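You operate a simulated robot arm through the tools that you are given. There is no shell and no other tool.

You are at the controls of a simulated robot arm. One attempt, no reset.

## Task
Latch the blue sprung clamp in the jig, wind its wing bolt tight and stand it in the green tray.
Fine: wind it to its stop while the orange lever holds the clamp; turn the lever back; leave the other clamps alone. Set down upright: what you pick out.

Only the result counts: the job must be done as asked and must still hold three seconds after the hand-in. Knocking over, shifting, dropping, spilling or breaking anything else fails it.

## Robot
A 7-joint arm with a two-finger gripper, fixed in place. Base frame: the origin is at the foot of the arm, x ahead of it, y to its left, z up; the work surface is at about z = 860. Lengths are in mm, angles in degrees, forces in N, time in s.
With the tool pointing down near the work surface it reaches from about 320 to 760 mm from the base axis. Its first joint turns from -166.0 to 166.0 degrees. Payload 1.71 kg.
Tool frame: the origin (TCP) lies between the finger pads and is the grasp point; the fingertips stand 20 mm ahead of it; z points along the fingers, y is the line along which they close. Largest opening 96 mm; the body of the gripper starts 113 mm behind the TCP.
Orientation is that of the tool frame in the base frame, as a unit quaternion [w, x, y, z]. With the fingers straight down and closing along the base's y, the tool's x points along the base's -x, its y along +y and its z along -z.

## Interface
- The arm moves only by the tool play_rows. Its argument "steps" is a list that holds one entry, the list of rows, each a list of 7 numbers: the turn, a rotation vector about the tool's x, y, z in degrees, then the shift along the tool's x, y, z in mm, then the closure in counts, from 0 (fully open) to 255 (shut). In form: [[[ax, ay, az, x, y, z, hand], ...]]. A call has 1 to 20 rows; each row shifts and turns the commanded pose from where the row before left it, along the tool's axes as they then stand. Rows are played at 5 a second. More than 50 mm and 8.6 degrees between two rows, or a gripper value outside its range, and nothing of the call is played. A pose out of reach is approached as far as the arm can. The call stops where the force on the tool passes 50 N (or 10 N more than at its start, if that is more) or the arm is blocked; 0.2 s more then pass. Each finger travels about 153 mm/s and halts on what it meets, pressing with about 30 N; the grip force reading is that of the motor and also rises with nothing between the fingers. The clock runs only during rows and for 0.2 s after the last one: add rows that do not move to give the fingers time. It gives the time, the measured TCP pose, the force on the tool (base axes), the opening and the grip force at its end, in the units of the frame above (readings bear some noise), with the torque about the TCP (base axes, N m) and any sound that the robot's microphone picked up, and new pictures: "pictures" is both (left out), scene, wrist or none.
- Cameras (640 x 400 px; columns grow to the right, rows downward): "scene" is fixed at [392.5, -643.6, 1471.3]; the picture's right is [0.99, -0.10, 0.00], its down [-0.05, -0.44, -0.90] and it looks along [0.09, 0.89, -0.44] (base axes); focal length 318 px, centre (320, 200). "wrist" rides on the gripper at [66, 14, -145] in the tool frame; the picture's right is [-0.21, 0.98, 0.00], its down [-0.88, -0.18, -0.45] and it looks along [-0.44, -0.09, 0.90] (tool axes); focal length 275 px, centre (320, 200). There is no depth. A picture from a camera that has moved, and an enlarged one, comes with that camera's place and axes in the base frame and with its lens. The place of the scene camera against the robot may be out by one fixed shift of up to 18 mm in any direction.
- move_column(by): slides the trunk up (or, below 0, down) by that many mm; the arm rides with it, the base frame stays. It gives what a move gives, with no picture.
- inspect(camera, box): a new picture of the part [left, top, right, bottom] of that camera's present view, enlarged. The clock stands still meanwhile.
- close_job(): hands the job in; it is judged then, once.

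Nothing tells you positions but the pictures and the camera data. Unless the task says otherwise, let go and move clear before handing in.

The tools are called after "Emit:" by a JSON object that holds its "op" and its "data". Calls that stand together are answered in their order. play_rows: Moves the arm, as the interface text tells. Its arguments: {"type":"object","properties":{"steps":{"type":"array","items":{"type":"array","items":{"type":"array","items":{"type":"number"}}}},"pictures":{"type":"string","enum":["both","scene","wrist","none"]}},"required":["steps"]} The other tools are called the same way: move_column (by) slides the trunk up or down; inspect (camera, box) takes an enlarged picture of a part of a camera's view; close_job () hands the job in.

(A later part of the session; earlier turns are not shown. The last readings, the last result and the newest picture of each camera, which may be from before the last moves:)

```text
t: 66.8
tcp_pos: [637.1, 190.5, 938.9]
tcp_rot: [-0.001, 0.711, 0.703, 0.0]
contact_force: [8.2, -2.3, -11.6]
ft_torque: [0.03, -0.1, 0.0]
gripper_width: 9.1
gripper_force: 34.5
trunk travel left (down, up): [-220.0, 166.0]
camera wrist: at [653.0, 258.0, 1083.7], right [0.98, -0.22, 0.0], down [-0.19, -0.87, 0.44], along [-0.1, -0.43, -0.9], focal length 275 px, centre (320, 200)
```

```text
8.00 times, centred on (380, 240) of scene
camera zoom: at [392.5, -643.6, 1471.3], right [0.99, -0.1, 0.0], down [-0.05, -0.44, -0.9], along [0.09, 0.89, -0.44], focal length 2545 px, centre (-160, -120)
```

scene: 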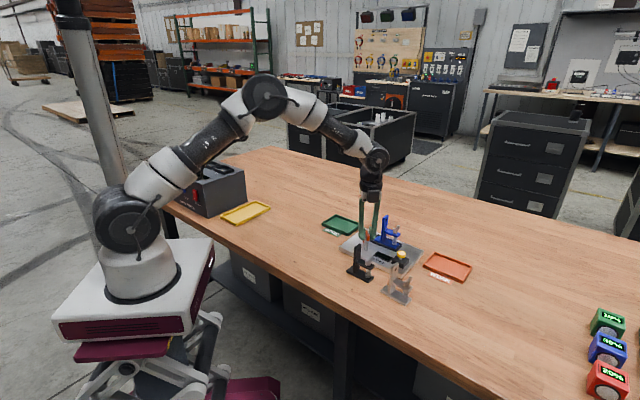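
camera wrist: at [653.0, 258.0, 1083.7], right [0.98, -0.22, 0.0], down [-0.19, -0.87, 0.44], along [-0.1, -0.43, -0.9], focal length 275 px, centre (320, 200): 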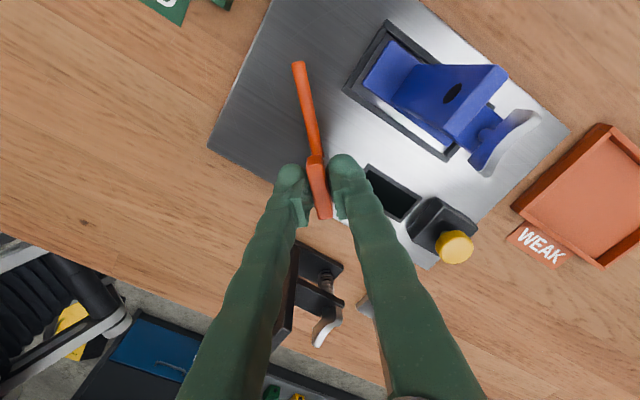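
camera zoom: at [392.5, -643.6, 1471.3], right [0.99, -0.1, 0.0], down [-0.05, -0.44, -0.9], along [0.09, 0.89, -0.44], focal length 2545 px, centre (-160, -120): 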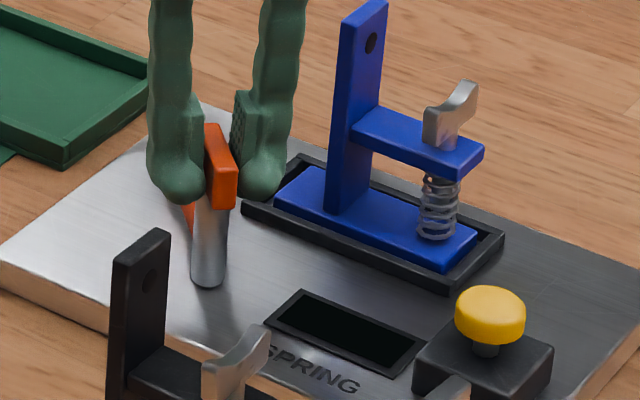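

The lever turns with the hand. Continuing the remaining 45°.

Emit:
{"op": "play_rows", "data": {"steps": [[[0, 0, 7.5, 0, 0, 0, 255], [0, 0, 7.5, 0, 0, 0, 255], [0, 0, 7.5, 0, 0, 0, 255], [0, 0, 7.5, 0, 0, 0, 255], [0, 0, 7.5, 0, 0, 0, 255], [0, 0, 7.0, 0, 0, 0, 255], [0, 0, 0, 0, 0, 0, 255]]], "pictures": "both"}}

Emit:
{"op": "inspect", "data": {"camera": "scene", "box": [340, 215, 420, 265]}}

```text
t: 68.4
tcp_pos: [636.8, 190.4, 940.5]
tcp_rot: [-0.001, 0.925, 0.381, -0.001]
contact_force: [11.5, -0.7, -2.9]
ft_torque: [-0.05, -0.13, 0.02]
gripper_width: 9.2
gripper_force: 34.3
trunk travel left (down, up): [-220.0, 166.0]
camera wrist: at [694.9, 228.7, 1083.7], right [0.54, -0.84, 0.0], down [-0.75, -0.49, 0.45], along [-0.38, -0.24, -0.9], focal length 275 px, centre (320, 200)
```

scene: 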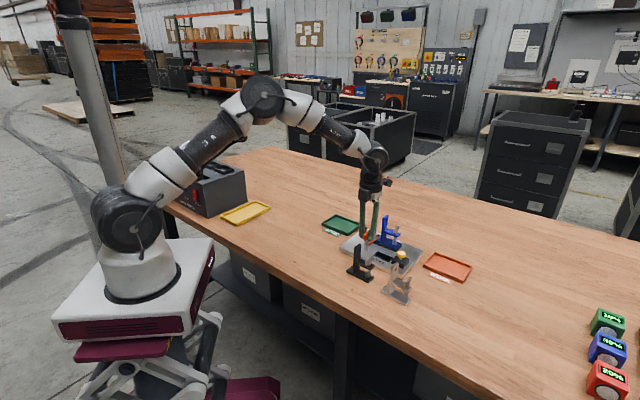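
wrist: 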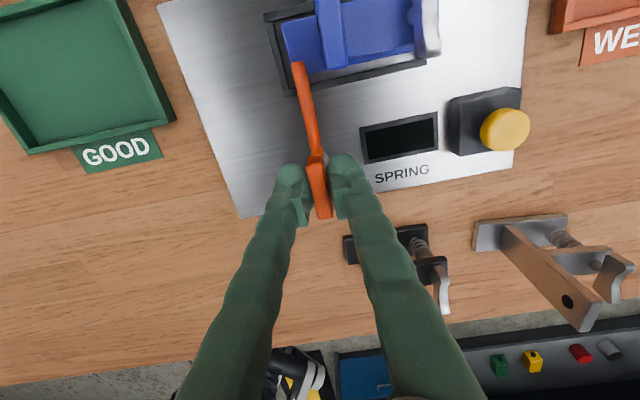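

```text
8.00 times, centred on (380, 240) of scene
camera zoom: at [392.5, -643.6, 1471.3], right [0.99, -0.1, 0.0], down [-0.05, -0.44, -0.9], along [0.09, 0.89, -0.44], focal length 2545 px, centre (-160, -120)
```

zoom: 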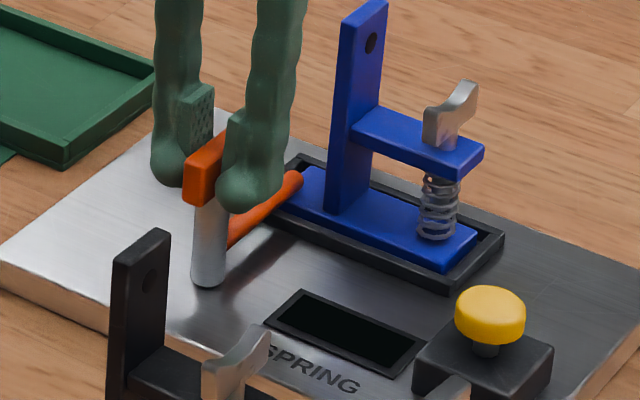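

The rod now lies over the clamp's tab. Checking closely from the wrist camera.

Emit:
{"op": "inspect", "data": {"camera": "wrist", "box": [250, 0, 450, 120]}}

Emit:
{"op": "inspect", "data": {"camera": "scene", "box": [362, 228, 402, 255]}}

```text
3.20 times, centred on (350, 60) of wrist
camera zoom: at [694.9, 228.7, 1083.7], right [0.54, -0.84, 0.0], down [-0.75, -0.49, 0.45], along [-0.38, -0.24, -0.9], focal length 881 px, centre (224, 648)
```

zoom: 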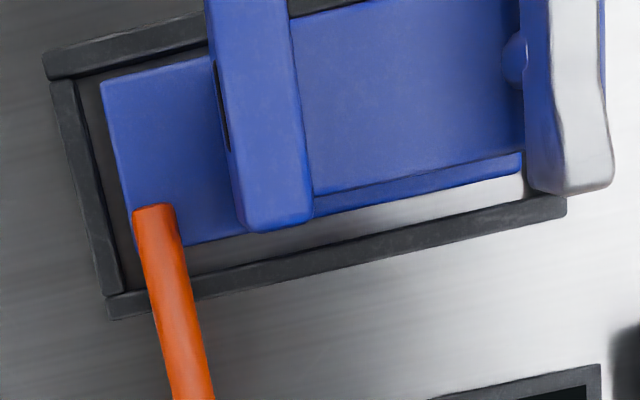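

```text
14.81 times, centred on (382, 242) of scene
camera zoom: at [392.5, -643.6, 1471.3], right [0.99, -0.1, 0.0], down [-0.05, -0.44, -0.9], along [0.09, 0.89, -0.44], focal length 4713 px, centre (-598, -415)
```

zoom: 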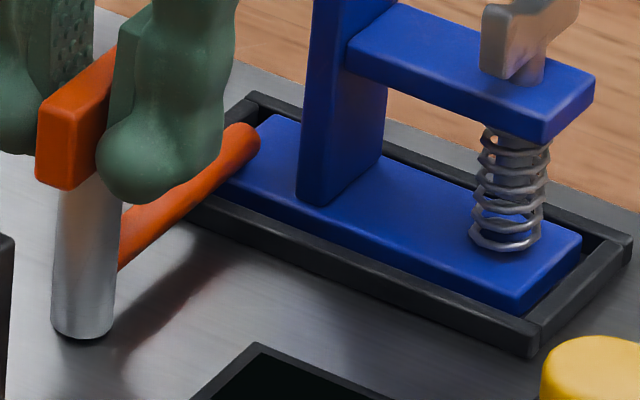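

The rod overlaps the tab. I'll nudge a few more degrees to feel whether the lever is at its stop.

Emit:
{"op": "play_rows", "data": {"steps": [[[0, 0, 3, 0, 0, 0, 255], [0, 0, 2, 0, 0, 0, 255], [0, 0, 0, 0, 0, 0, 255]]], "pictures": "wrist"}}

Emit:
{"op": "inspect", "data": {"camera": "wrist", "box": [250, 0, 450, 120]}}

```text
t: 69.2
tcp_pos: [636.2, 189.4, 940.8]
tcp_rot: [-0.002, 0.94, 0.34, -0.001]
contact_force: [17.0, -3.4, -0.5]
ft_torque: [0.04, -0.32, 0.49]
gripper_width: 9.6
gripper_force: 35.0
trunk travel left (down, up): [-220.0, 166.0]
camera wrist: at [697.5, 223.5, 1083.8], right [0.47, -0.88, 0.0], down [-0.79, -0.42, 0.45], along [-0.39, -0.21, -0.9], focal length 275 px, centre (320, 200)
```

wrist: 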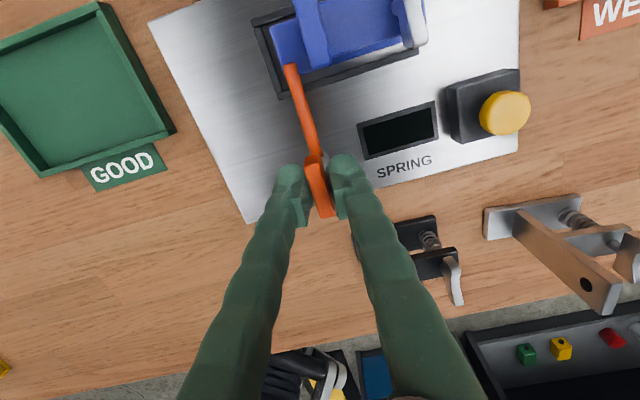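

```text
3.20 times, centred on (350, 60) of wrist
camera zoom: at [697.5, 223.5, 1083.8], right [0.47, -0.88, 0.0], down [-0.79, -0.42, 0.45], along [-0.39, -0.21, -0.9], focal length 881 px, centre (224, 648)
```

zoom: 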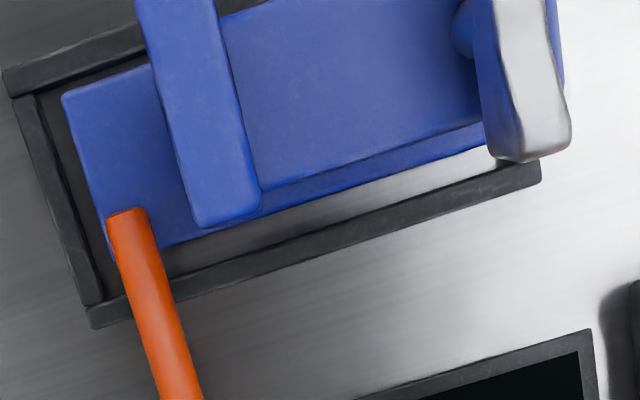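

Resistance (0.5 N·m) shows the lever is at its stop. I relax the twist, open and lift away.

Emit:
{"op": "play_rows", "data": {"steps": [[[0, 0, -4.5, 0, 0, 0, 255], [0, 0, 0, 0, 0, 0, 200], [0, 0, 0, 0, 0, 0, 149], [0, 0, 0, 0, 0, 0, 149], [0, 0, 0, 0, 0, -20, 149], [0, 0, 0, 0, 0, -25, 149], [0, 0, 0, 0, 0, -30, 149], [0, 0, 0, 0, 0, -15, 149], [0, 0, 0, 0, 0, 0, 149], [0, 0, 0, 0, 0, 0, 149]]], "pictures": "both"}}

Emit:
{"op": "inspect", "data": {"camera": "scene", "box": [345, 215, 425, 265]}}

```text
t: 71.4
tcp_pos: [637.6, 189.2, 1029.8]
tcp_rot: [-0.002, 0.926, 0.378, -0.001]
contact_force: [0.1, -0.6, -0.4]
ft_torque: [0.0, -0.02, -0.02]
gripper_width: 39.8
gripper_force: 0.0
trunk travel left (down, up): [-220.0, 166.0]
camera wrist: at [694.9, 227.7, 1173.5], right [0.54, -0.84, 0.0], down [-0.75, -0.48, 0.45], along [-0.38, -0.24, -0.9], focal length 275 px, centre (320, 200)
```

scene: 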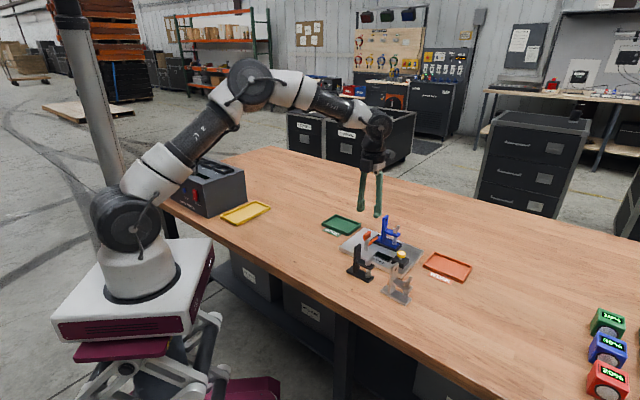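
wrist: 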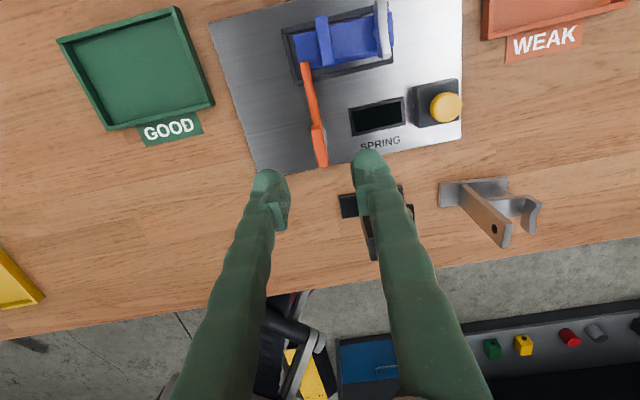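

```text
8.00 times, centred on (385, 240) of scene
camera zoom: at [392.5, -643.6, 1471.3], right [0.99, -0.1, 0.0], down [-0.05, -0.44, -0.9], along [0.09, 0.89, -0.44], focal length 2545 px, centre (-200, -120)
```

zoom: 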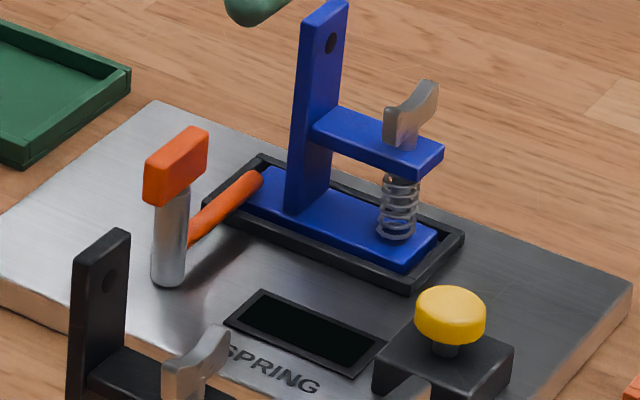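

The lever holds the clamp. Now I unwind my wrist by 180° in free space so that I have a long clockwise stroke for the wing.

Emit:
{"op": "play_rows", "data": {"steps": [[[0, 0, -8, 0, 0, 0, 149], [0, 0, -8, 0, 0, 0, 149], [0, 0, -8, 0, 0, 0, 149], [0, 0, -8, 0, 0, 0, 149], [0, 0, -8, 0, 0, 0, 149], [0, 0, -8, 0, 0, 0, 149], [0, 0, -8, 0, 0, 0, 149], [0, 0, -8, 0, 0, 0, 149], [0, 0, -8, 0, 0, 0, 149], [0, 0, -8, 0, 0, 0, 149], [0, 0, -8, 0, 0, 0, 149], [0, 0, -8, 0, 0, 0, 149], [0, 0, -8, 0, 0, 0, 149], [0, 0, -8, 0, 0, 0, 149], [0, 0, -8, 0, 0, 0, 149], [0, 0, -8, 0, 0, 0, 149], [0, 0, -8, 0, 0, 0, 149], [0, 0, -8, 0, 0, 0, 149], [0, 0, -8, 0, 0, 0, 149], [0, 0, -8, 0, 0, 0, 149]]], "pictures": "none"}}

Emit:
{"op": "play_rows", "data": {"steps": [[[0, 0, -8, 0, 0, 0, 149], [0, 0, -8, 0, 0, 0, 149], [0, 0, -4, 0, 0, 0, 149], [0, 0, 0, 0, 0, 0, 149], [0, 0, 0, 0, 0, 0, 149]]], "pictures": "none"}}

```text
t: 75.6
tcp_pos: [636.3, 190.1, 1029.7]
tcp_rot: [-0.001, -0.212, 0.977, 0.001]
contact_force: [0.1, 0.5, -0.3]
ft_torque: [0.0, -0.01, -0.02]
gripper_width: 39.9
gripper_force: 0.0
trunk travel left (down, up): [-220.0, 166.0]
```

```text
t: 76.8
tcp_pos: [636.6, 189.7, 1030.5]
tcp_rot: [0.0, -0.378, 0.926, 0.001]
contact_force: [0.4, -0.2, 0.6]
ft_torque: [0.03, 0.01, -0.02]
gripper_width: 39.7
gripper_force: 0.0
trunk travel left (down, up): [-220.0, 166.0]
```

Yaw is back at 134.4°. Now tilting 9.5° outward and moving over the wing bolt at a safe height.

Emit:
{"op": "play_rows", "data": {"steps": [[[0, -4.75, 0, 0, 0, 0, 185], [0, -4.75, 0, 0, 0, 0, 185], [0, 0, 0, -19, -15.5, 7.1, 185], [0, 0, 0, -19, -15.5, 7.1, 185], [0, 0, 0, -19, -15.5, 7.1, 185], [0, 0, 0, -19, -15.5, 7.1, 185], [0, 0, 0, 0, 0, 0, 185], [0, 0, 0, 0, 0, 0, 185]]], "pictures": "wrist"}}

Emit:
{"op": "inspect", "data": {"camera": "wrist", "box": [250, 80, 400, 200]}}

```text
t: 78.6
tcp_pos: [735.5, 202.8, 1015.4]
tcp_rot: [0.075, -0.376, 0.923, 0.033]
contact_force: [0.1, 0.6, -0.3]
ft_torque: [0.0, -0.01, 0.0]
gripper_width: 26.5
gripper_force: 0.0
trunk travel left (down, up): [-220.0, 166.0]
camera wrist: at [663.2, 152.9, 1147.7], right [-0.54, 0.84, 0.04], down [0.7, 0.42, 0.58], along [0.47, 0.34, -0.81], focal length 275 px, centre (320, 200)
```

wrist: 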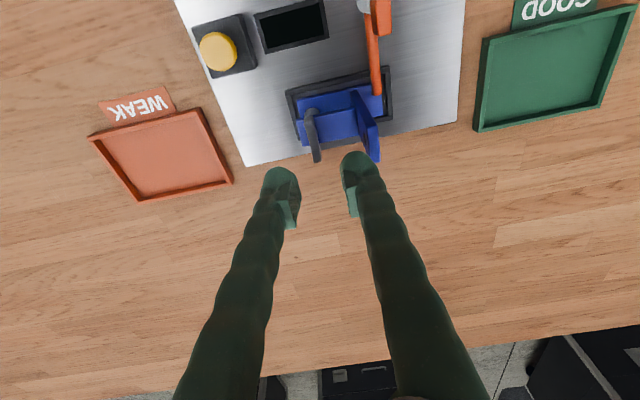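

```text
3.33 times, centred on (325, 140) of wrist
camera zoom: at [663.2, 152.9, 1147.7], right [-0.54, 0.84, 0.04], down [0.7, 0.42, 0.58], along [0.47, 0.34, -0.81], focal length 918 px, centre (303, 400)
```

zoom: 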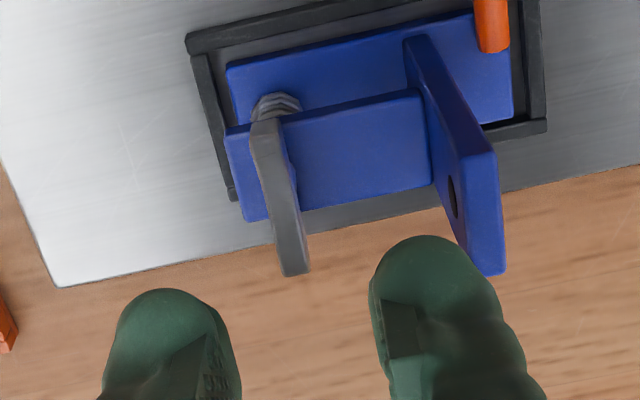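

The arm reaches the bolt with this tilt. Descending around the wing with a 26 mm opening.

Emit:
{"op": "play_rows", "data": {"steps": [[[0, 0, 0, 3.6, -0.47, 21.2, 185], [0, 0, 0, 3.6, -0.47, 21.2, 185], [0, 0, 0, 3.6, -0.47, 21.2, 185], [0, 0, 0, 0, 0, 0, 185], [0, 0, 0, 0, 0, 0, 185]]], "pictures": "wrist"}}

Emit:
{"op": "inspect", "data": {"camera": "wrist", "box": [250, 110, 400, 230]}}

Emit:
{"op": "inspect", "data": {"camera": "scene", "box": [360, 205, 425, 260]}}

```text
t: 79.8
tcp_pos: [736.5, 202.8, 954.4]
tcp_rot: [0.077, -0.376, 0.923, 0.033]
contact_force: [-0.3, -0.4, 0.3]
ft_torque: [-0.01, 0.04, -0.01]
gripper_width: 26.4
gripper_force: 0.1
trunk travel left (down, up): [-220.0, 166.0]
camera wrist: at [664.8, 152.1, 1085.3], right [-0.54, 0.84, 0.04], down [0.7, 0.42, 0.58], along [0.47, 0.34, -0.81], focal length 275 px, centre (320, 200)
```

wrist: 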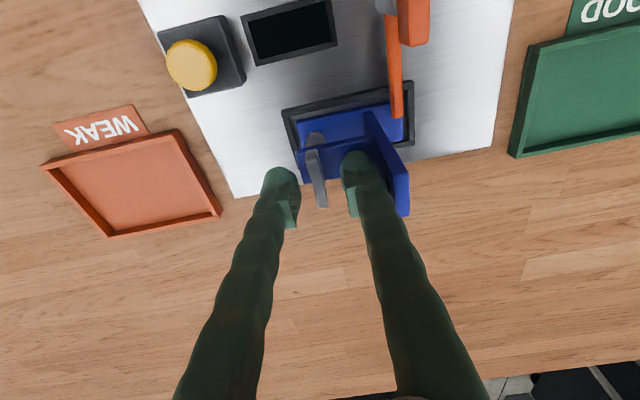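

```text
3.33 times, centred on (325, 170) of wrist
camera zoom: at [664.8, 152.1, 1085.3], right [-0.54, 0.84, 0.04], down [0.7, 0.42, 0.58], along [0.47, 0.34, -0.81], focal length 918 px, centre (303, 300)
```

zoom: 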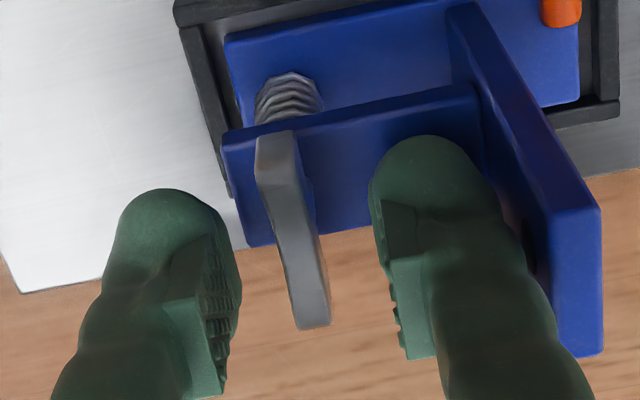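

```text
7.27 times, centred on (392, 232) of scene
camera zoom: at [392.5, -643.6, 1471.3], right [0.99, -0.1, 0.0], down [-0.05, -0.44, -0.9], along [0.09, 0.89, -0.44], focal length 2314 px, centre (-207, -36)
```

zoom: 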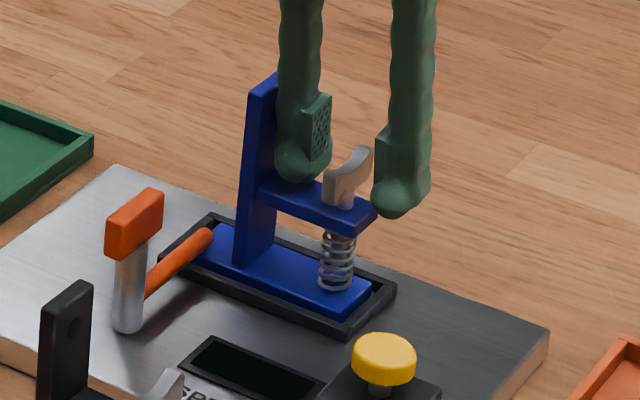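

The wing is centred between the fingers. Lowering ~4 mm and closing to feel its thickness.

Emit:
{"op": "play_rows", "data": {"steps": [[[0, 0, 0, 1.27, -0.15, 4.25, 185], [0, 0, 0, 0, 0, 0, 185], [0, 0, 0, 0, 0, 0, 225], [0, 0, 0, 0, 0, 0, 255], [0, 0, 0, 0, 0, 0, 255], [0, 0, 0, 0, 0, 0, 255]]], "pictures": "wrist"}}

Emit:
{"op": "inspect", "data": {"camera": "wrist", "box": [250, 110, 400, 230]}}

```text
t: 81.2
tcp_pos: [737.0, 200.5, 947.8]
tcp_rot: [0.077, -0.376, 0.923, 0.032]
contact_force: [1.5, -0.2, 1.6]
ft_torque: [0.07, -0.06, 0.01]
gripper_width: 5.7
gripper_force: 30.3
trunk travel left (down, up): [-220.0, 166.0]
camera wrist: at [665.5, 150.7, 1080.3], right [-0.54, 0.84, 0.04], down [0.7, 0.42, 0.58], along [0.47, 0.34, -0.81], focal length 275 px, centre (320, 200)
```

wrist: 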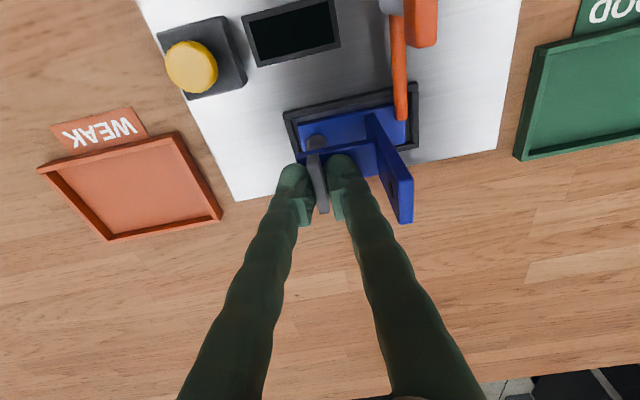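

```text
3.33 times, centred on (325, 170) of wrist
camera zoom: at [665.5, 150.7, 1080.3], right [-0.54, 0.84, 0.04], down [0.7, 0.42, 0.58], along [0.47, 0.34, -0.81], focal length 918 px, centre (303, 300)
```

zoom: 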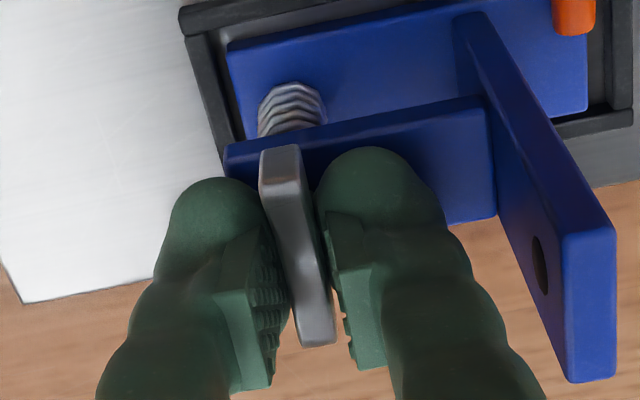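

Wing gripped, 5.7 mm thick. I notice TCP readings are biased by about (−1, −2) mm against the camera, so I'll shift 2 mm toward the bolt axis, raise 3 mm, open to a 9 mm "fork" and try turning 40° clockwise.

Emit:
{"op": "play_rows", "data": {"steps": [[[0, 0, 0, 0, 0, 0, 231], [0, 0, 0, 0, 0, 0, 231], [0, 0, 0, 1.5, 0, -3, 231], [0, 0, 0, 0, 0, 0, 231], [0, 0, 8, 0, 0, 0, 231], [0, 0, 8, 0, 0, 0, 231], [0, 0, 8, 0, 0, 0, 231], [0, 0, 8, 0, 0, 0, 231], [0, 0, 8, 0, 0, 0, 231], [0, 0, 0, 0, 0, 0, 231]]], "pictures": "wrist"}}

Emit:
{"op": "inspect", "data": {"camera": "wrist", "box": [250, 110, 400, 230]}}

Emit:
{"op": "inspect", "data": {"camera": "scene", "box": [360, 205, 425, 260]}}

```text
t: 83.4
tcp_pos: [736.0, 199.0, 949.8]
tcp_rot: [0.06, -0.038, 0.996, 0.058]
contact_force: [2.2, -0.2, 5.2]
ft_torque: [-0.07, -0.02, -0.04]
gripper_width: 9.3
gripper_force: 0.1
trunk travel left (down, up): [-220.0, 166.0]
camera wrist: at [654.9, 193.9, 1085.1], right [0.13, 0.98, 0.13], down [0.83, -0.18, 0.53], along [0.54, 0.04, -0.84], focal length 275 px, centre (320, 200)
```

wrist: 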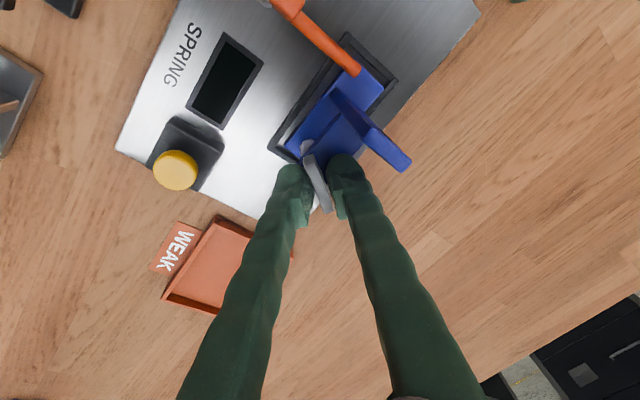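

```text
3.33 times, centred on (325, 170) of wrist
camera zoom: at [654.9, 193.9, 1085.1], right [0.13, 0.98, 0.13], down [0.83, -0.18, 0.53], along [0.54, 0.04, -0.84], focal length 918 px, centre (303, 300)
```

zoom: 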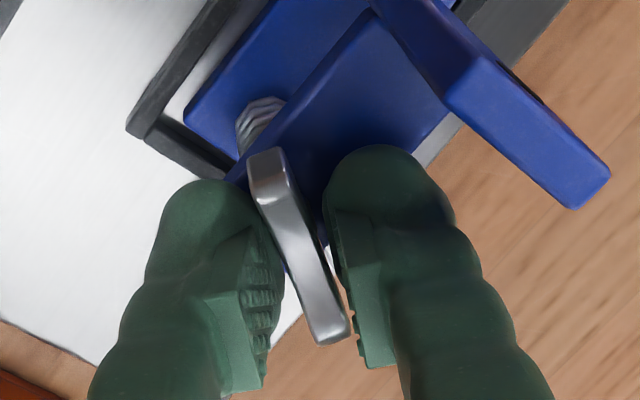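

```text
7.27 times, centred on (392, 232) of scene
camera zoom: at [392.5, -643.6, 1471.3], right [0.99, -0.1, 0.0], down [-0.05, -0.44, -0.9], along [0.09, 0.89, -0.44], focal length 2314 px, centre (-207, -36)
```

zoom: 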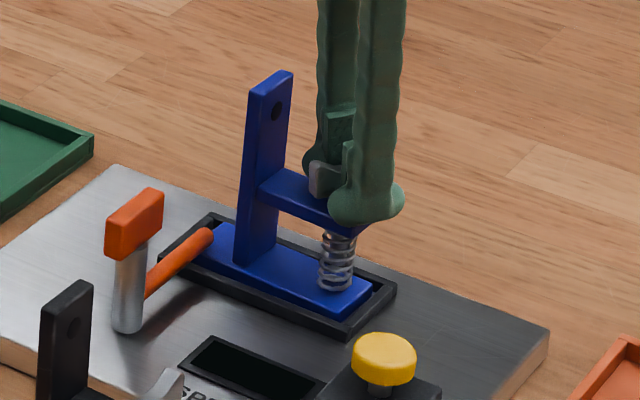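

The wing turns with the fork. Continuing clockwise another 120°.

Emit:
{"op": "play_rows", "data": {"steps": [[[0, 0, 8, 0, 0, 0, 231], [0, 0, 8, 0, 0, 0, 231], [0, 0, 8, 0, 0, 0, 231], [0, 0, 8, 0, 0, 0, 231], [0, 0, 8, 0, 0, 0, 231], [0, 0, 8, 0, 0, 0, 231], [0, 0, 8, 0, 0, 0, 231], [0, 0, 8, 0, 0, 0, 231], [0, 0, 8, 0, 0, 0, 231], [0, 0, 8, 0, 0, 0, 231], [0, 0, 8, 0, 0, 0, 231], [0, 0, 8, 0, 0, 0, 231], [0, 0, 8, 0, 0, 0, 231], [0, 0, 8, 0, 0, 0, 231], [0, 0, 8, 0, 0, 0, 231], [0, 0, 0, 0, 0, 0, 231]]], "pictures": "wrist"}}

Emit:
{"op": "inspect", "data": {"camera": "wrist", "box": [250, 110, 400, 230]}}

Emit:
{"op": "inspect", "data": {"camera": "scene", "box": [360, 205, 425, 260]}}

```text
t: 86.8
tcp_pos: [737.4, 199.1, 948.2]
tcp_rot: [-0.018, 0.844, 0.53, 0.08]
contact_force: [-4.4, -0.9, 10.1]
ft_torque: [0.02, 0.17, 0.12]
gripper_width: 11.1
gripper_force: 1.4
trunk travel left (down, up): [-220.0, 166.0]
camera wrist: at [760.4, 236.7, 1102.2], right [0.79, -0.61, 0.02], down [-0.59, -0.75, 0.29], along [-0.16, -0.24, -0.96], focal length 275 px, centre (320, 200)
```

wrist: 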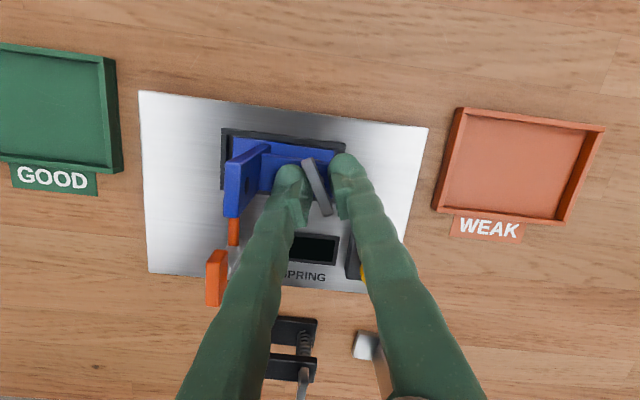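

```text
3.33 times, centred on (325, 170) of wrist
camera zoom: at [760.4, 236.7, 1102.2], right [0.79, -0.61, 0.02], down [-0.59, -0.75, 0.29], along [-0.16, -0.24, -0.96], focal length 918 px, centre (303, 300)
```

zoom: 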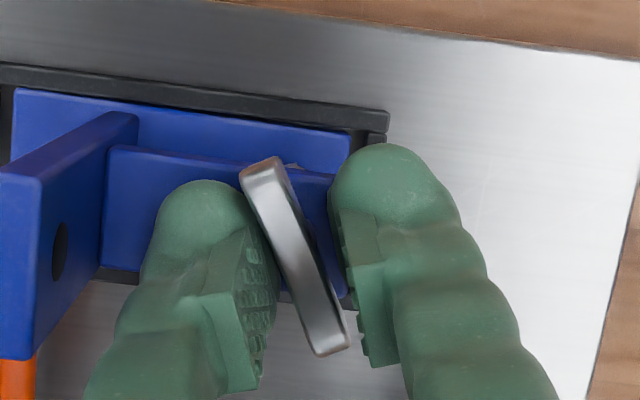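

```text
7.27 times, centred on (392, 232) of scene
camera zoom: at [392.5, -643.6, 1471.3], right [0.99, -0.1, 0.0], down [-0.05, -0.44, -0.9], along [0.09, 0.89, -0.44], focal length 2314 px, centre (-207, -36)
```

zoom: 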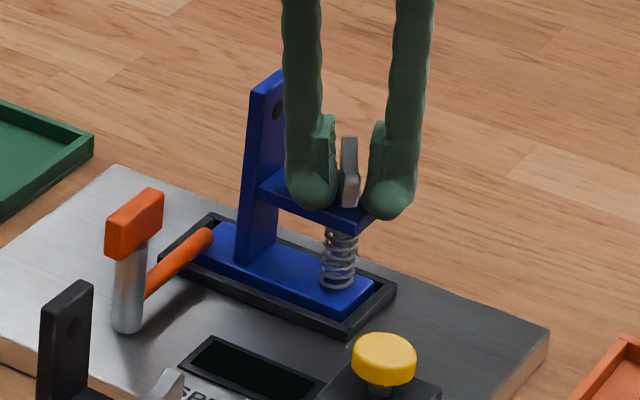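

The wing turned but pushed the fork open a little, so I'll grip it firmly now (this also swings it flush) and see the torque.

Emit:
{"op": "play_rows", "data": {"steps": [[[0, 0, 0, 0, 0, 0, 255], [0, 0, 0, 0, 0, 0, 255], [0, 0, 0, 0, 0, 0, 255], [0, 0, 0, 0, 0, 0, 255]]], "pictures": "wrist"}}

Emit:
{"op": "inspect", "data": {"camera": "wrist", "box": [250, 110, 400, 230]}}

```text
t: 87.8
tcp_pos: [735.8, 198.2, 949.7]
tcp_rot: [-0.018, 0.843, 0.531, 0.08]
contact_force: [-6.6, -1.3, 4.8]
ft_torque: [-0.12, 0.26, 0.47]
gripper_width: 7.8
gripper_force: 30.2
trunk travel left (down, up): [-220.0, 166.0]
camera wrist: at [760.5, 237.0, 1102.1], right [0.79, -0.61, 0.02], down [-0.59, -0.75, 0.29], along [-0.16, -0.24, -0.96], focal length 275 px, centre (320, 200)
```

wrist: 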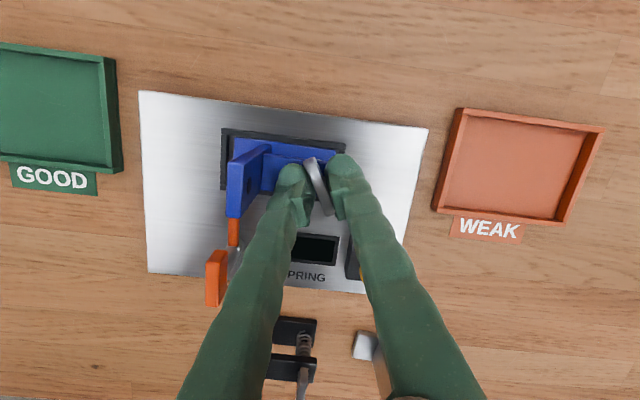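

```text
3.33 times, centred on (325, 170) of wrist
camera zoom: at [760.5, 237.0, 1102.1], right [0.79, -0.61, 0.02], down [-0.59, -0.75, 0.29], along [-0.16, -0.24, -0.96], focal length 918 px, centre (303, 300)
```

zoom: 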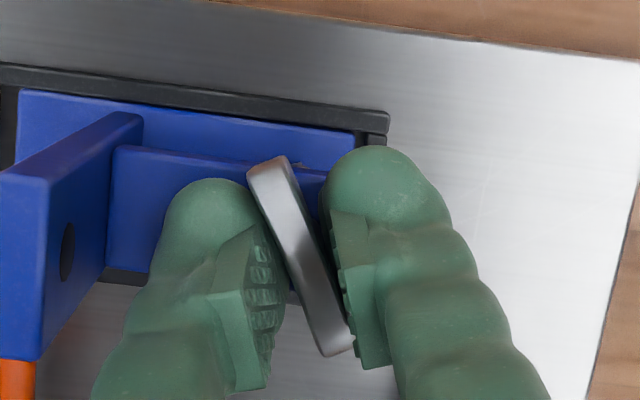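

Gripped with 0.47 N·m reaction. I'll turn further with the grip closed to see if the wing follows or is at a stop.

Emit:
{"op": "play_rows", "data": {"steps": [[[0, 0, 6, 0, 0, 0, 255], [0, 0, 6, 0, 0, 0, 255], [0, 0, 6, 0, 0, 0, 255], [0, 0, 0, 0, 0, 0, 255]]], "pictures": "wrist"}}

Emit:
{"op": "inspect", "data": {"camera": "wrist", "box": [250, 110, 400, 230]}}

Emit:
{"op": "inspect", "data": {"camera": "scene", "box": [360, 205, 425, 260]}}

```text
t: 88.8
tcp_pos: [736.1, 198.5, 949.2]
tcp_rot: [-0.032, 0.916, 0.392, 0.077]
contact_force: [-11.7, -5.3, 6.1]
ft_torque: [-0.61, 0.7, 0.98]
gripper_width: 13.3
gripper_force: 29.6
trunk travel left (down, up): [-220.0, 166.0]
camera wrist: at [774.4, 221.2, 1102.4], right [0.57, -0.82, -0.03], down [-0.78, -0.55, 0.29], along [-0.26, -0.14, -0.96], focal length 275 px, centre (320, 200)
```

wrist: 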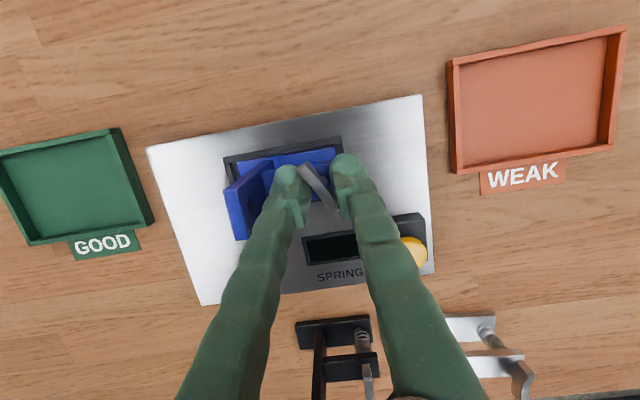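

```text
3.33 times, centred on (325, 170) of wrist
camera zoom: at [774.4, 221.2, 1102.4], right [0.57, -0.82, -0.03], down [-0.78, -0.55, 0.29], along [-0.26, -0.14, -0.96], focal length 918 px, centre (303, 300)
```

zoom: 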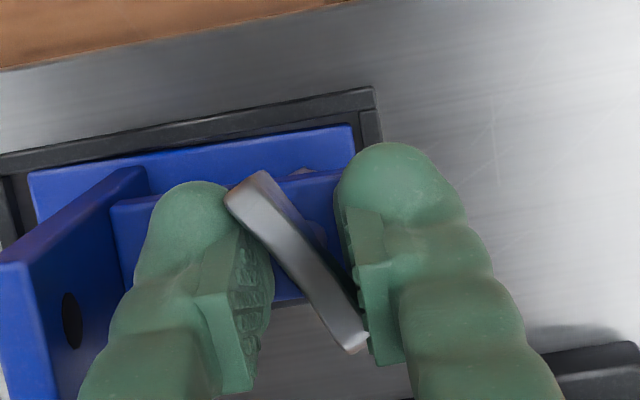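

```text
7.27 times, centred on (392, 232) of scene
camera zoom: at [392.5, -643.6, 1471.3], right [0.99, -0.1, 0.0], down [-0.05, -0.44, -0.9], along [0.09, 0.89, -0.44], focal length 2314 px, centre (-207, -36)
```

zoom: 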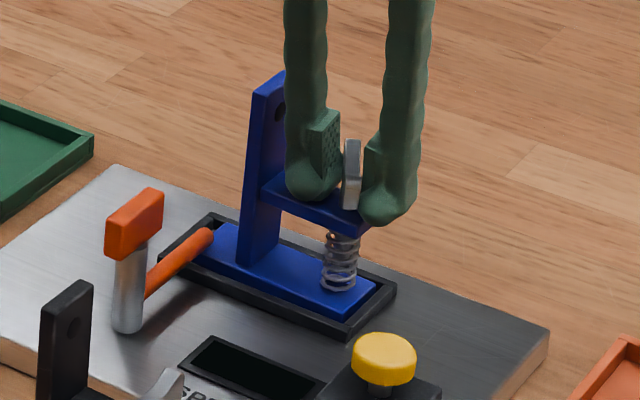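

The wing barely followed and the reaction rose to ~1 N·m, so it may be at its stop (about 155° turned). To verify, I'll open, swing back 20° to be flush with it, regrip, and turn again.

Emit:
{"op": "play_rows", "data": {"steps": [[[0, 0, 0, 0, 0, 0, 200], [0, 0, 0, 0, 0, 0, 200], [0, 0, -7, 0, 0, 0, 200], [0, 0, -7, 0, 0, 0, 200], [0, 0, -6, 0, 0, 0, 200], [0, 0, 0, 0, 0, 0, 200]]], "pictures": "wrist"}}

Emit:
{"op": "inspect", "data": {"camera": "wrist", "box": [250, 110, 400, 230]}}

Emit:
{"op": "inspect", "data": {"camera": "scene", "box": [360, 205, 425, 260]}}

```text
t: 90.2
tcp_pos: [736.7, 198.4, 949.8]
tcp_rot: [-0.017, 0.834, 0.546, 0.081]
contact_force: [0.4, 2.2, 15.3]
ft_torque: [0.12, 0.24, -0.07]
gripper_width: 20.2
gripper_force: 0.0
trunk travel left (down, up): [-220.0, 166.0]
camera wrist: at [758.1, 238.3, 1102.5], right [0.81, -0.58, 0.03], down [-0.56, -0.77, 0.29], along [-0.15, -0.25, -0.96], focal length 275 px, centre (320, 200)
```

wrist: 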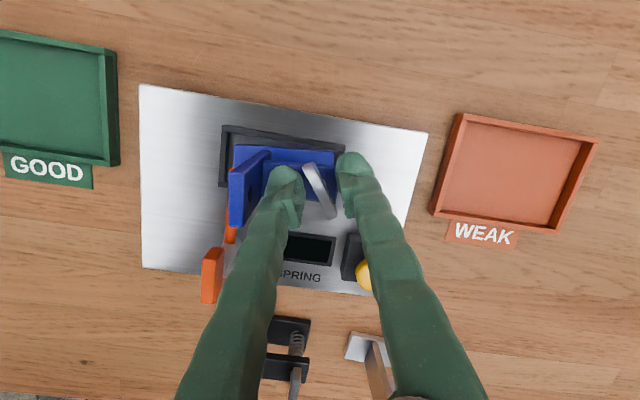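

```text
3.33 times, centred on (325, 170) of wrist
camera zoom: at [758.1, 238.3, 1102.5], right [0.81, -0.58, 0.03], down [-0.56, -0.77, 0.29], along [-0.15, -0.25, -0.96], focal length 918 px, centre (303, 300)
```

zoom: 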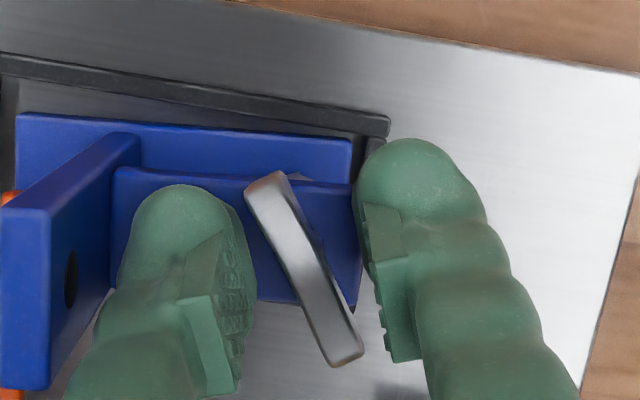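

```text
7.27 times, centred on (392, 232) of scene
camera zoom: at [392.5, -643.6, 1471.3], right [0.99, -0.1, 0.0], down [-0.05, -0.44, -0.9], along [0.09, 0.89, -0.44], focal length 2314 px, centre (-207, -36)
```

zoom: 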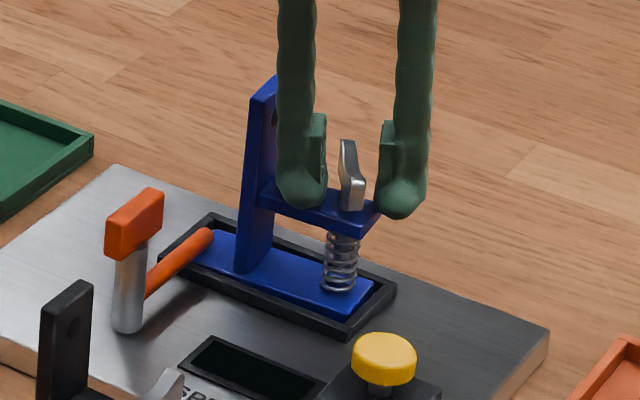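

Let me compare the gap between wing and arm with the earlier pictures at high zoom.

Emit:
{"op": "inspect", "data": {"camera": "scene", "box": [390, 218, 420, 250]}}

Emit:
{"op": "inspect", "data": {"camera": "scene", "box": [345, 215, 425, 265]}}

```text
12.50 times, centred on (405, 234) of scene
camera zoom: at [392.5, -643.6, 1471.3], right [0.99, -0.1, 0.0], down [-0.05, -0.44, -0.9], along [0.09, 0.89, -0.44], focal length 3976 px, centre (-742, -225)
```

zoom: 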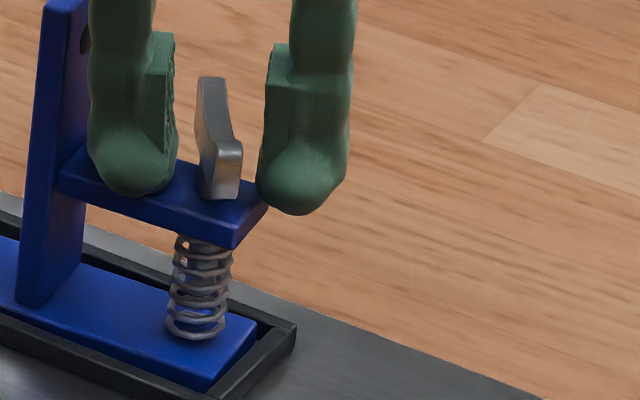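

```text
8.00 times, centred on (385, 240) of scene
camera zoom: at [392.5, -643.6, 1471.3], right [0.99, -0.1, 0.0], down [-0.05, -0.44, -0.9], along [0.09, 0.89, -0.44], focal length 2545 px, centre (-200, -120)
```

zoom: 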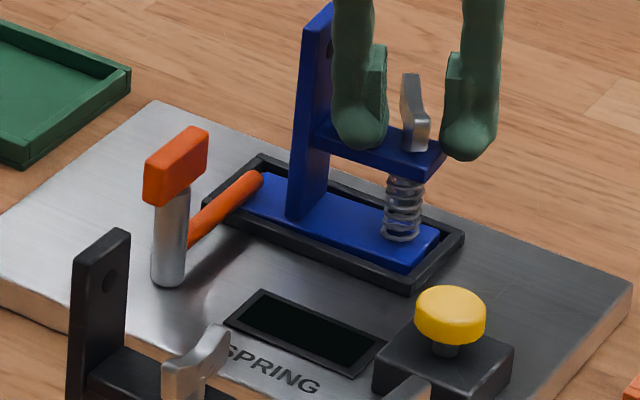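

The wing turned about 150° relative to the clamp and then met a firm stop; my fingertips were also pressing on the arm (15 N) and dragged the clamp a few degrees inside the nest. I'll raise 3 mm, align flush with the wing, grip it and push gently clockwise against the stop again.

Emit:
{"op": "play_rows", "data": {"steps": [[[0, 0, 0, 0.5, 0.2, -3.5, 200], [0, 0, 0, 0, 0, 0, 200], [0, 0, -6, 0, 0, 0, 200], [0, 0, -6, 0, 0, 0, 200], [0, 0, 0, 0, 0, 0, 200]]], "pictures": "wrist"}}

Emit:
{"op": "inspect", "data": {"camera": "wrist", "box": [225, 100, 405, 230]}}

```text
t: 91.4
tcp_pos: [735.8, 198.8, 952.3]
tcp_rot: [-0.009, 0.772, 0.63, 0.082]
contact_force: [0.1, 0.2, 0.6]
ft_torque: [-0.01, 0.02, -0.01]
gripper_width: 20.8
gripper_force: 0.1
trunk travel left (down, up): [-220.0, 166.0]
camera wrist: at [746.8, 245.2, 1104.5], right [0.91, -0.4, 0.06], down [-0.4, -0.87, 0.3], along [-0.07, -0.3, -0.95], focal length 275 px, centre (320, 200)
```

wrist: 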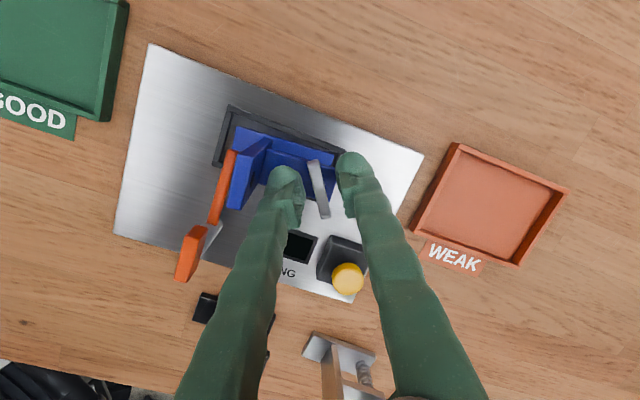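

```text
3.08 times, centred on (315, 165) of wrist
camera zoom: at [746.8, 245.2, 1104.5], right [0.91, -0.4, 0.06], down [-0.4, -0.87, 0.3], along [-0.07, -0.3, -0.95], focal length 847 px, centre (335, 308)
```

zoom: 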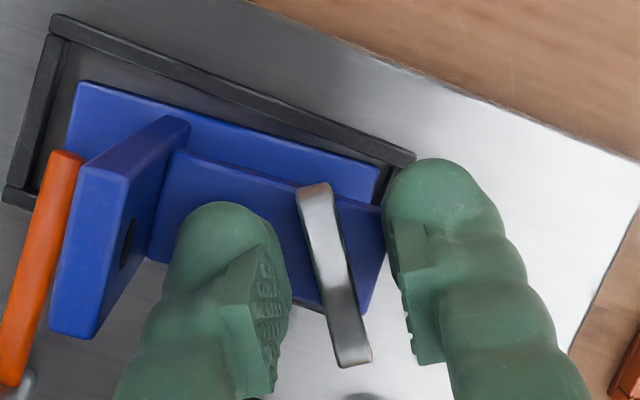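

The hand is flush with the wing now. Gripping and turning clockwise gently.

Emit:
{"op": "play_rows", "data": {"steps": [[[0, 0, 0, 0, 0, 0, 235], [0, 0, 0, 0, 0, 0, 255], [0, 0, 0, 0, 0, 0, 255], [0, 0, 4, 0, 0, 0, 255], [0, 0, 4, 0, 0, 0, 255], [0, 0, 0, 0, 0, 0, 255]]], "pictures": "wrist"}}

Emit:
{"op": "inspect", "data": {"camera": "wrist", "box": [225, 100, 405, 230]}}

```text
t: 92.8
tcp_pos: [736.5, 198.4, 951.2]
tcp_rot: [-0.014, 0.815, 0.574, 0.08]
contact_force: [-3.7, -2.9, 1.7]
ft_torque: [-0.46, 0.18, 0.29]
gripper_width: 6.1
gripper_force: 29.9
trunk travel left (down, up): [-220.0, 166.0]
camera wrist: at [755.3, 240.6, 1105.1], right [0.85, -0.53, 0.04], down [-0.51, -0.81, 0.3], along [-0.13, -0.27, -0.95], focal length 275 px, centre (320, 200)
```

wrist: 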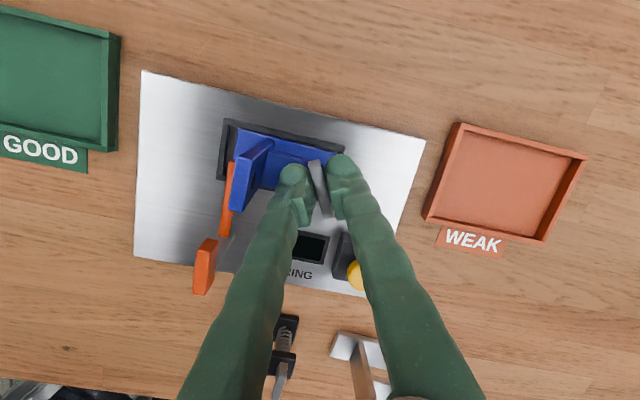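

```text
3.08 times, centred on (315, 165) of wrist
camera zoom: at [755.3, 240.6, 1105.1], right [0.85, -0.53, 0.04], down [-0.51, -0.81, 0.3], along [-0.13, -0.27, -0.95], focal length 847 px, centre (335, 308)
```

zoom: 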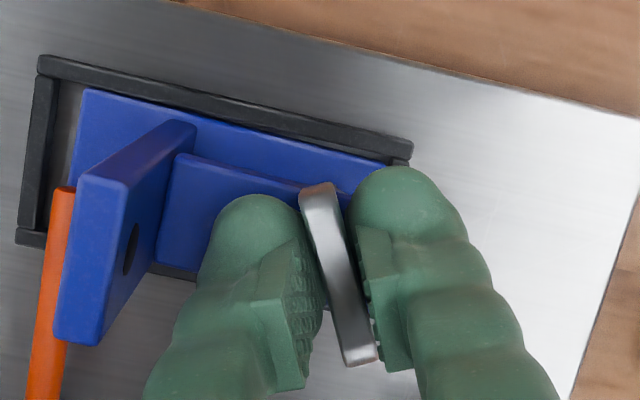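

The clamp swung back square with the nest. A further 8° to confirm the stop.

Emit:
{"op": "play_rows", "data": {"steps": [[[0, 0, 4, 0, 0, 0, 255], [0, 0, 4, 0, 0, 0, 255], [0, 0, 0, 0, 0, 0, 255]]], "pictures": "wrist"}}

Emit:
{"op": "inspect", "data": {"camera": "wrist", "box": [225, 100, 405, 230]}}

```text
t: 93.6
tcp_pos: [737.1, 199.0, 951.7]
tcp_rot: [-0.02, 0.853, 0.515, 0.079]
contact_force: [-5.9, -6.0, 1.8]
ft_torque: [-0.72, 0.34, 0.52]
gripper_width: 7.7
gripper_force: 30.3
trunk travel left (down, up): [-220.0, 166.0]
camera wrist: at [763.3, 234.8, 1105.5], right [0.77, -0.64, 0.01], down [-0.61, -0.73, 0.29], along [-0.18, -0.23, -0.96], focal length 275 px, centre (320, 200)
```

wrist: 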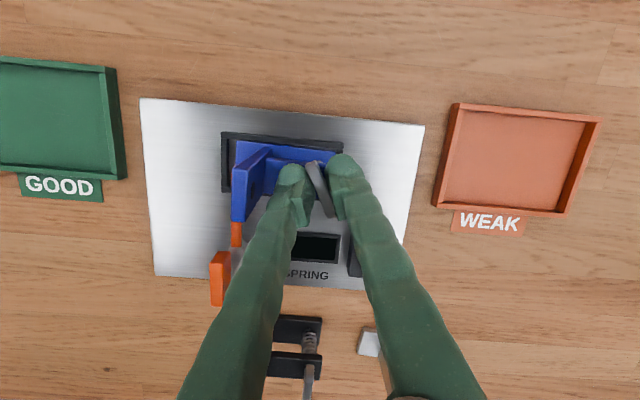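

```text
3.08 times, centred on (315, 165) of wrist
camera zoom: at [763.3, 234.8, 1105.5], right [0.77, -0.64, 0.01], down [-0.61, -0.73, 0.29], along [-0.18, -0.23, -0.96], focal length 847 px, centre (335, 308)
```

zoom: 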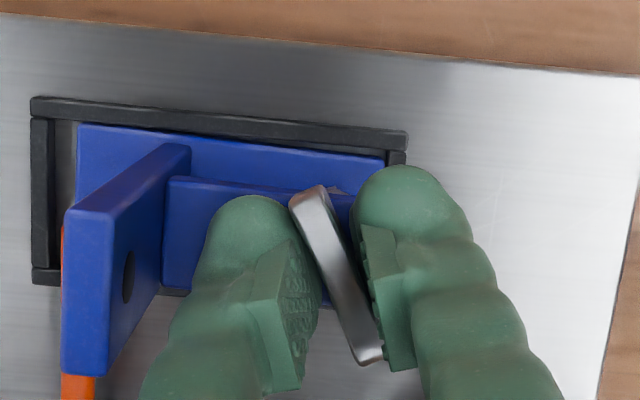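

The wing no longer follows (torque 0.5 N·m, clamp square in the nest): it is at its stop. I relax the twist, open, and lift straight off.

Emit:
{"op": "play_rows", "data": {"steps": [[[0, 0, -4, 0, 0, 0, 255], [0, 0, -3, 0, 0, 0, 255], [0, 0, 0, 0, 0, 0, 225], [0, 0, 0, 0, 0, 0, 190], [0, 0, 0, 0, 0, 0, 190]]], "pictures": "wrist"}}

Emit:
{"op": "inspect", "data": {"camera": "wrist", "box": [225, 100, 405, 230]}}

```text
t: 94.8
tcp_pos: [737.1, 199.0, 952.0]
tcp_rot: [-0.016, 0.819, 0.567, 0.082]
contact_force: [0.3, -0.5, -0.1]
ft_torque: [0.01, 0.0, -0.03]
gripper_width: 24.6
gripper_force: 0.1
trunk travel left (down, up): [-220.0, 166.0]
camera wrist: at [756.8, 239.6, 1105.2], right [0.84, -0.54, 0.03], down [-0.52, -0.8, 0.29], along [-0.13, -0.27, -0.96], focal length 275 px, centre (320, 200)
```

wrist: 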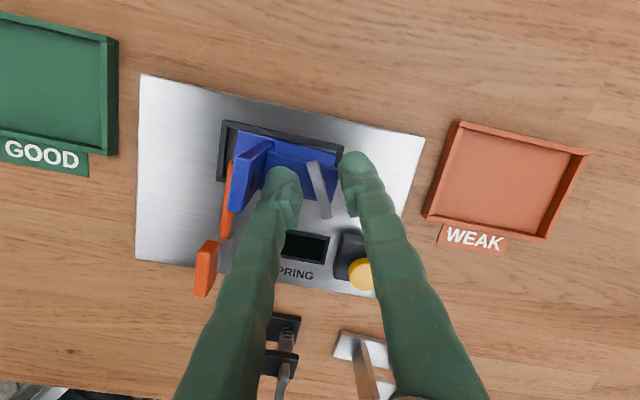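

```text
3.08 times, centred on (315, 165) of wrist
camera zoom: at [756.8, 239.6, 1105.2], right [0.84, -0.54, 0.03], down [-0.52, -0.8, 0.29], along [-0.13, -0.27, -0.96], focal length 847 px, centre (335, 308)
```

zoom: 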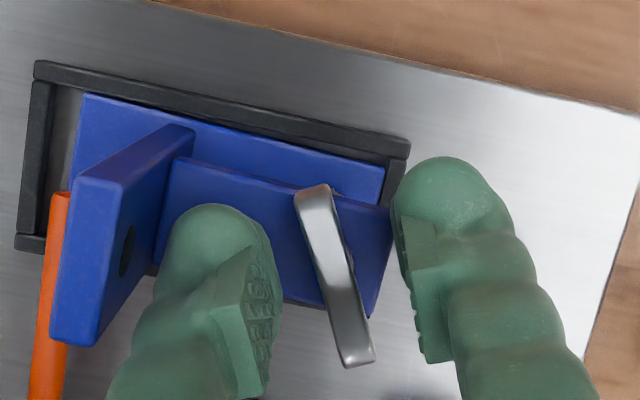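

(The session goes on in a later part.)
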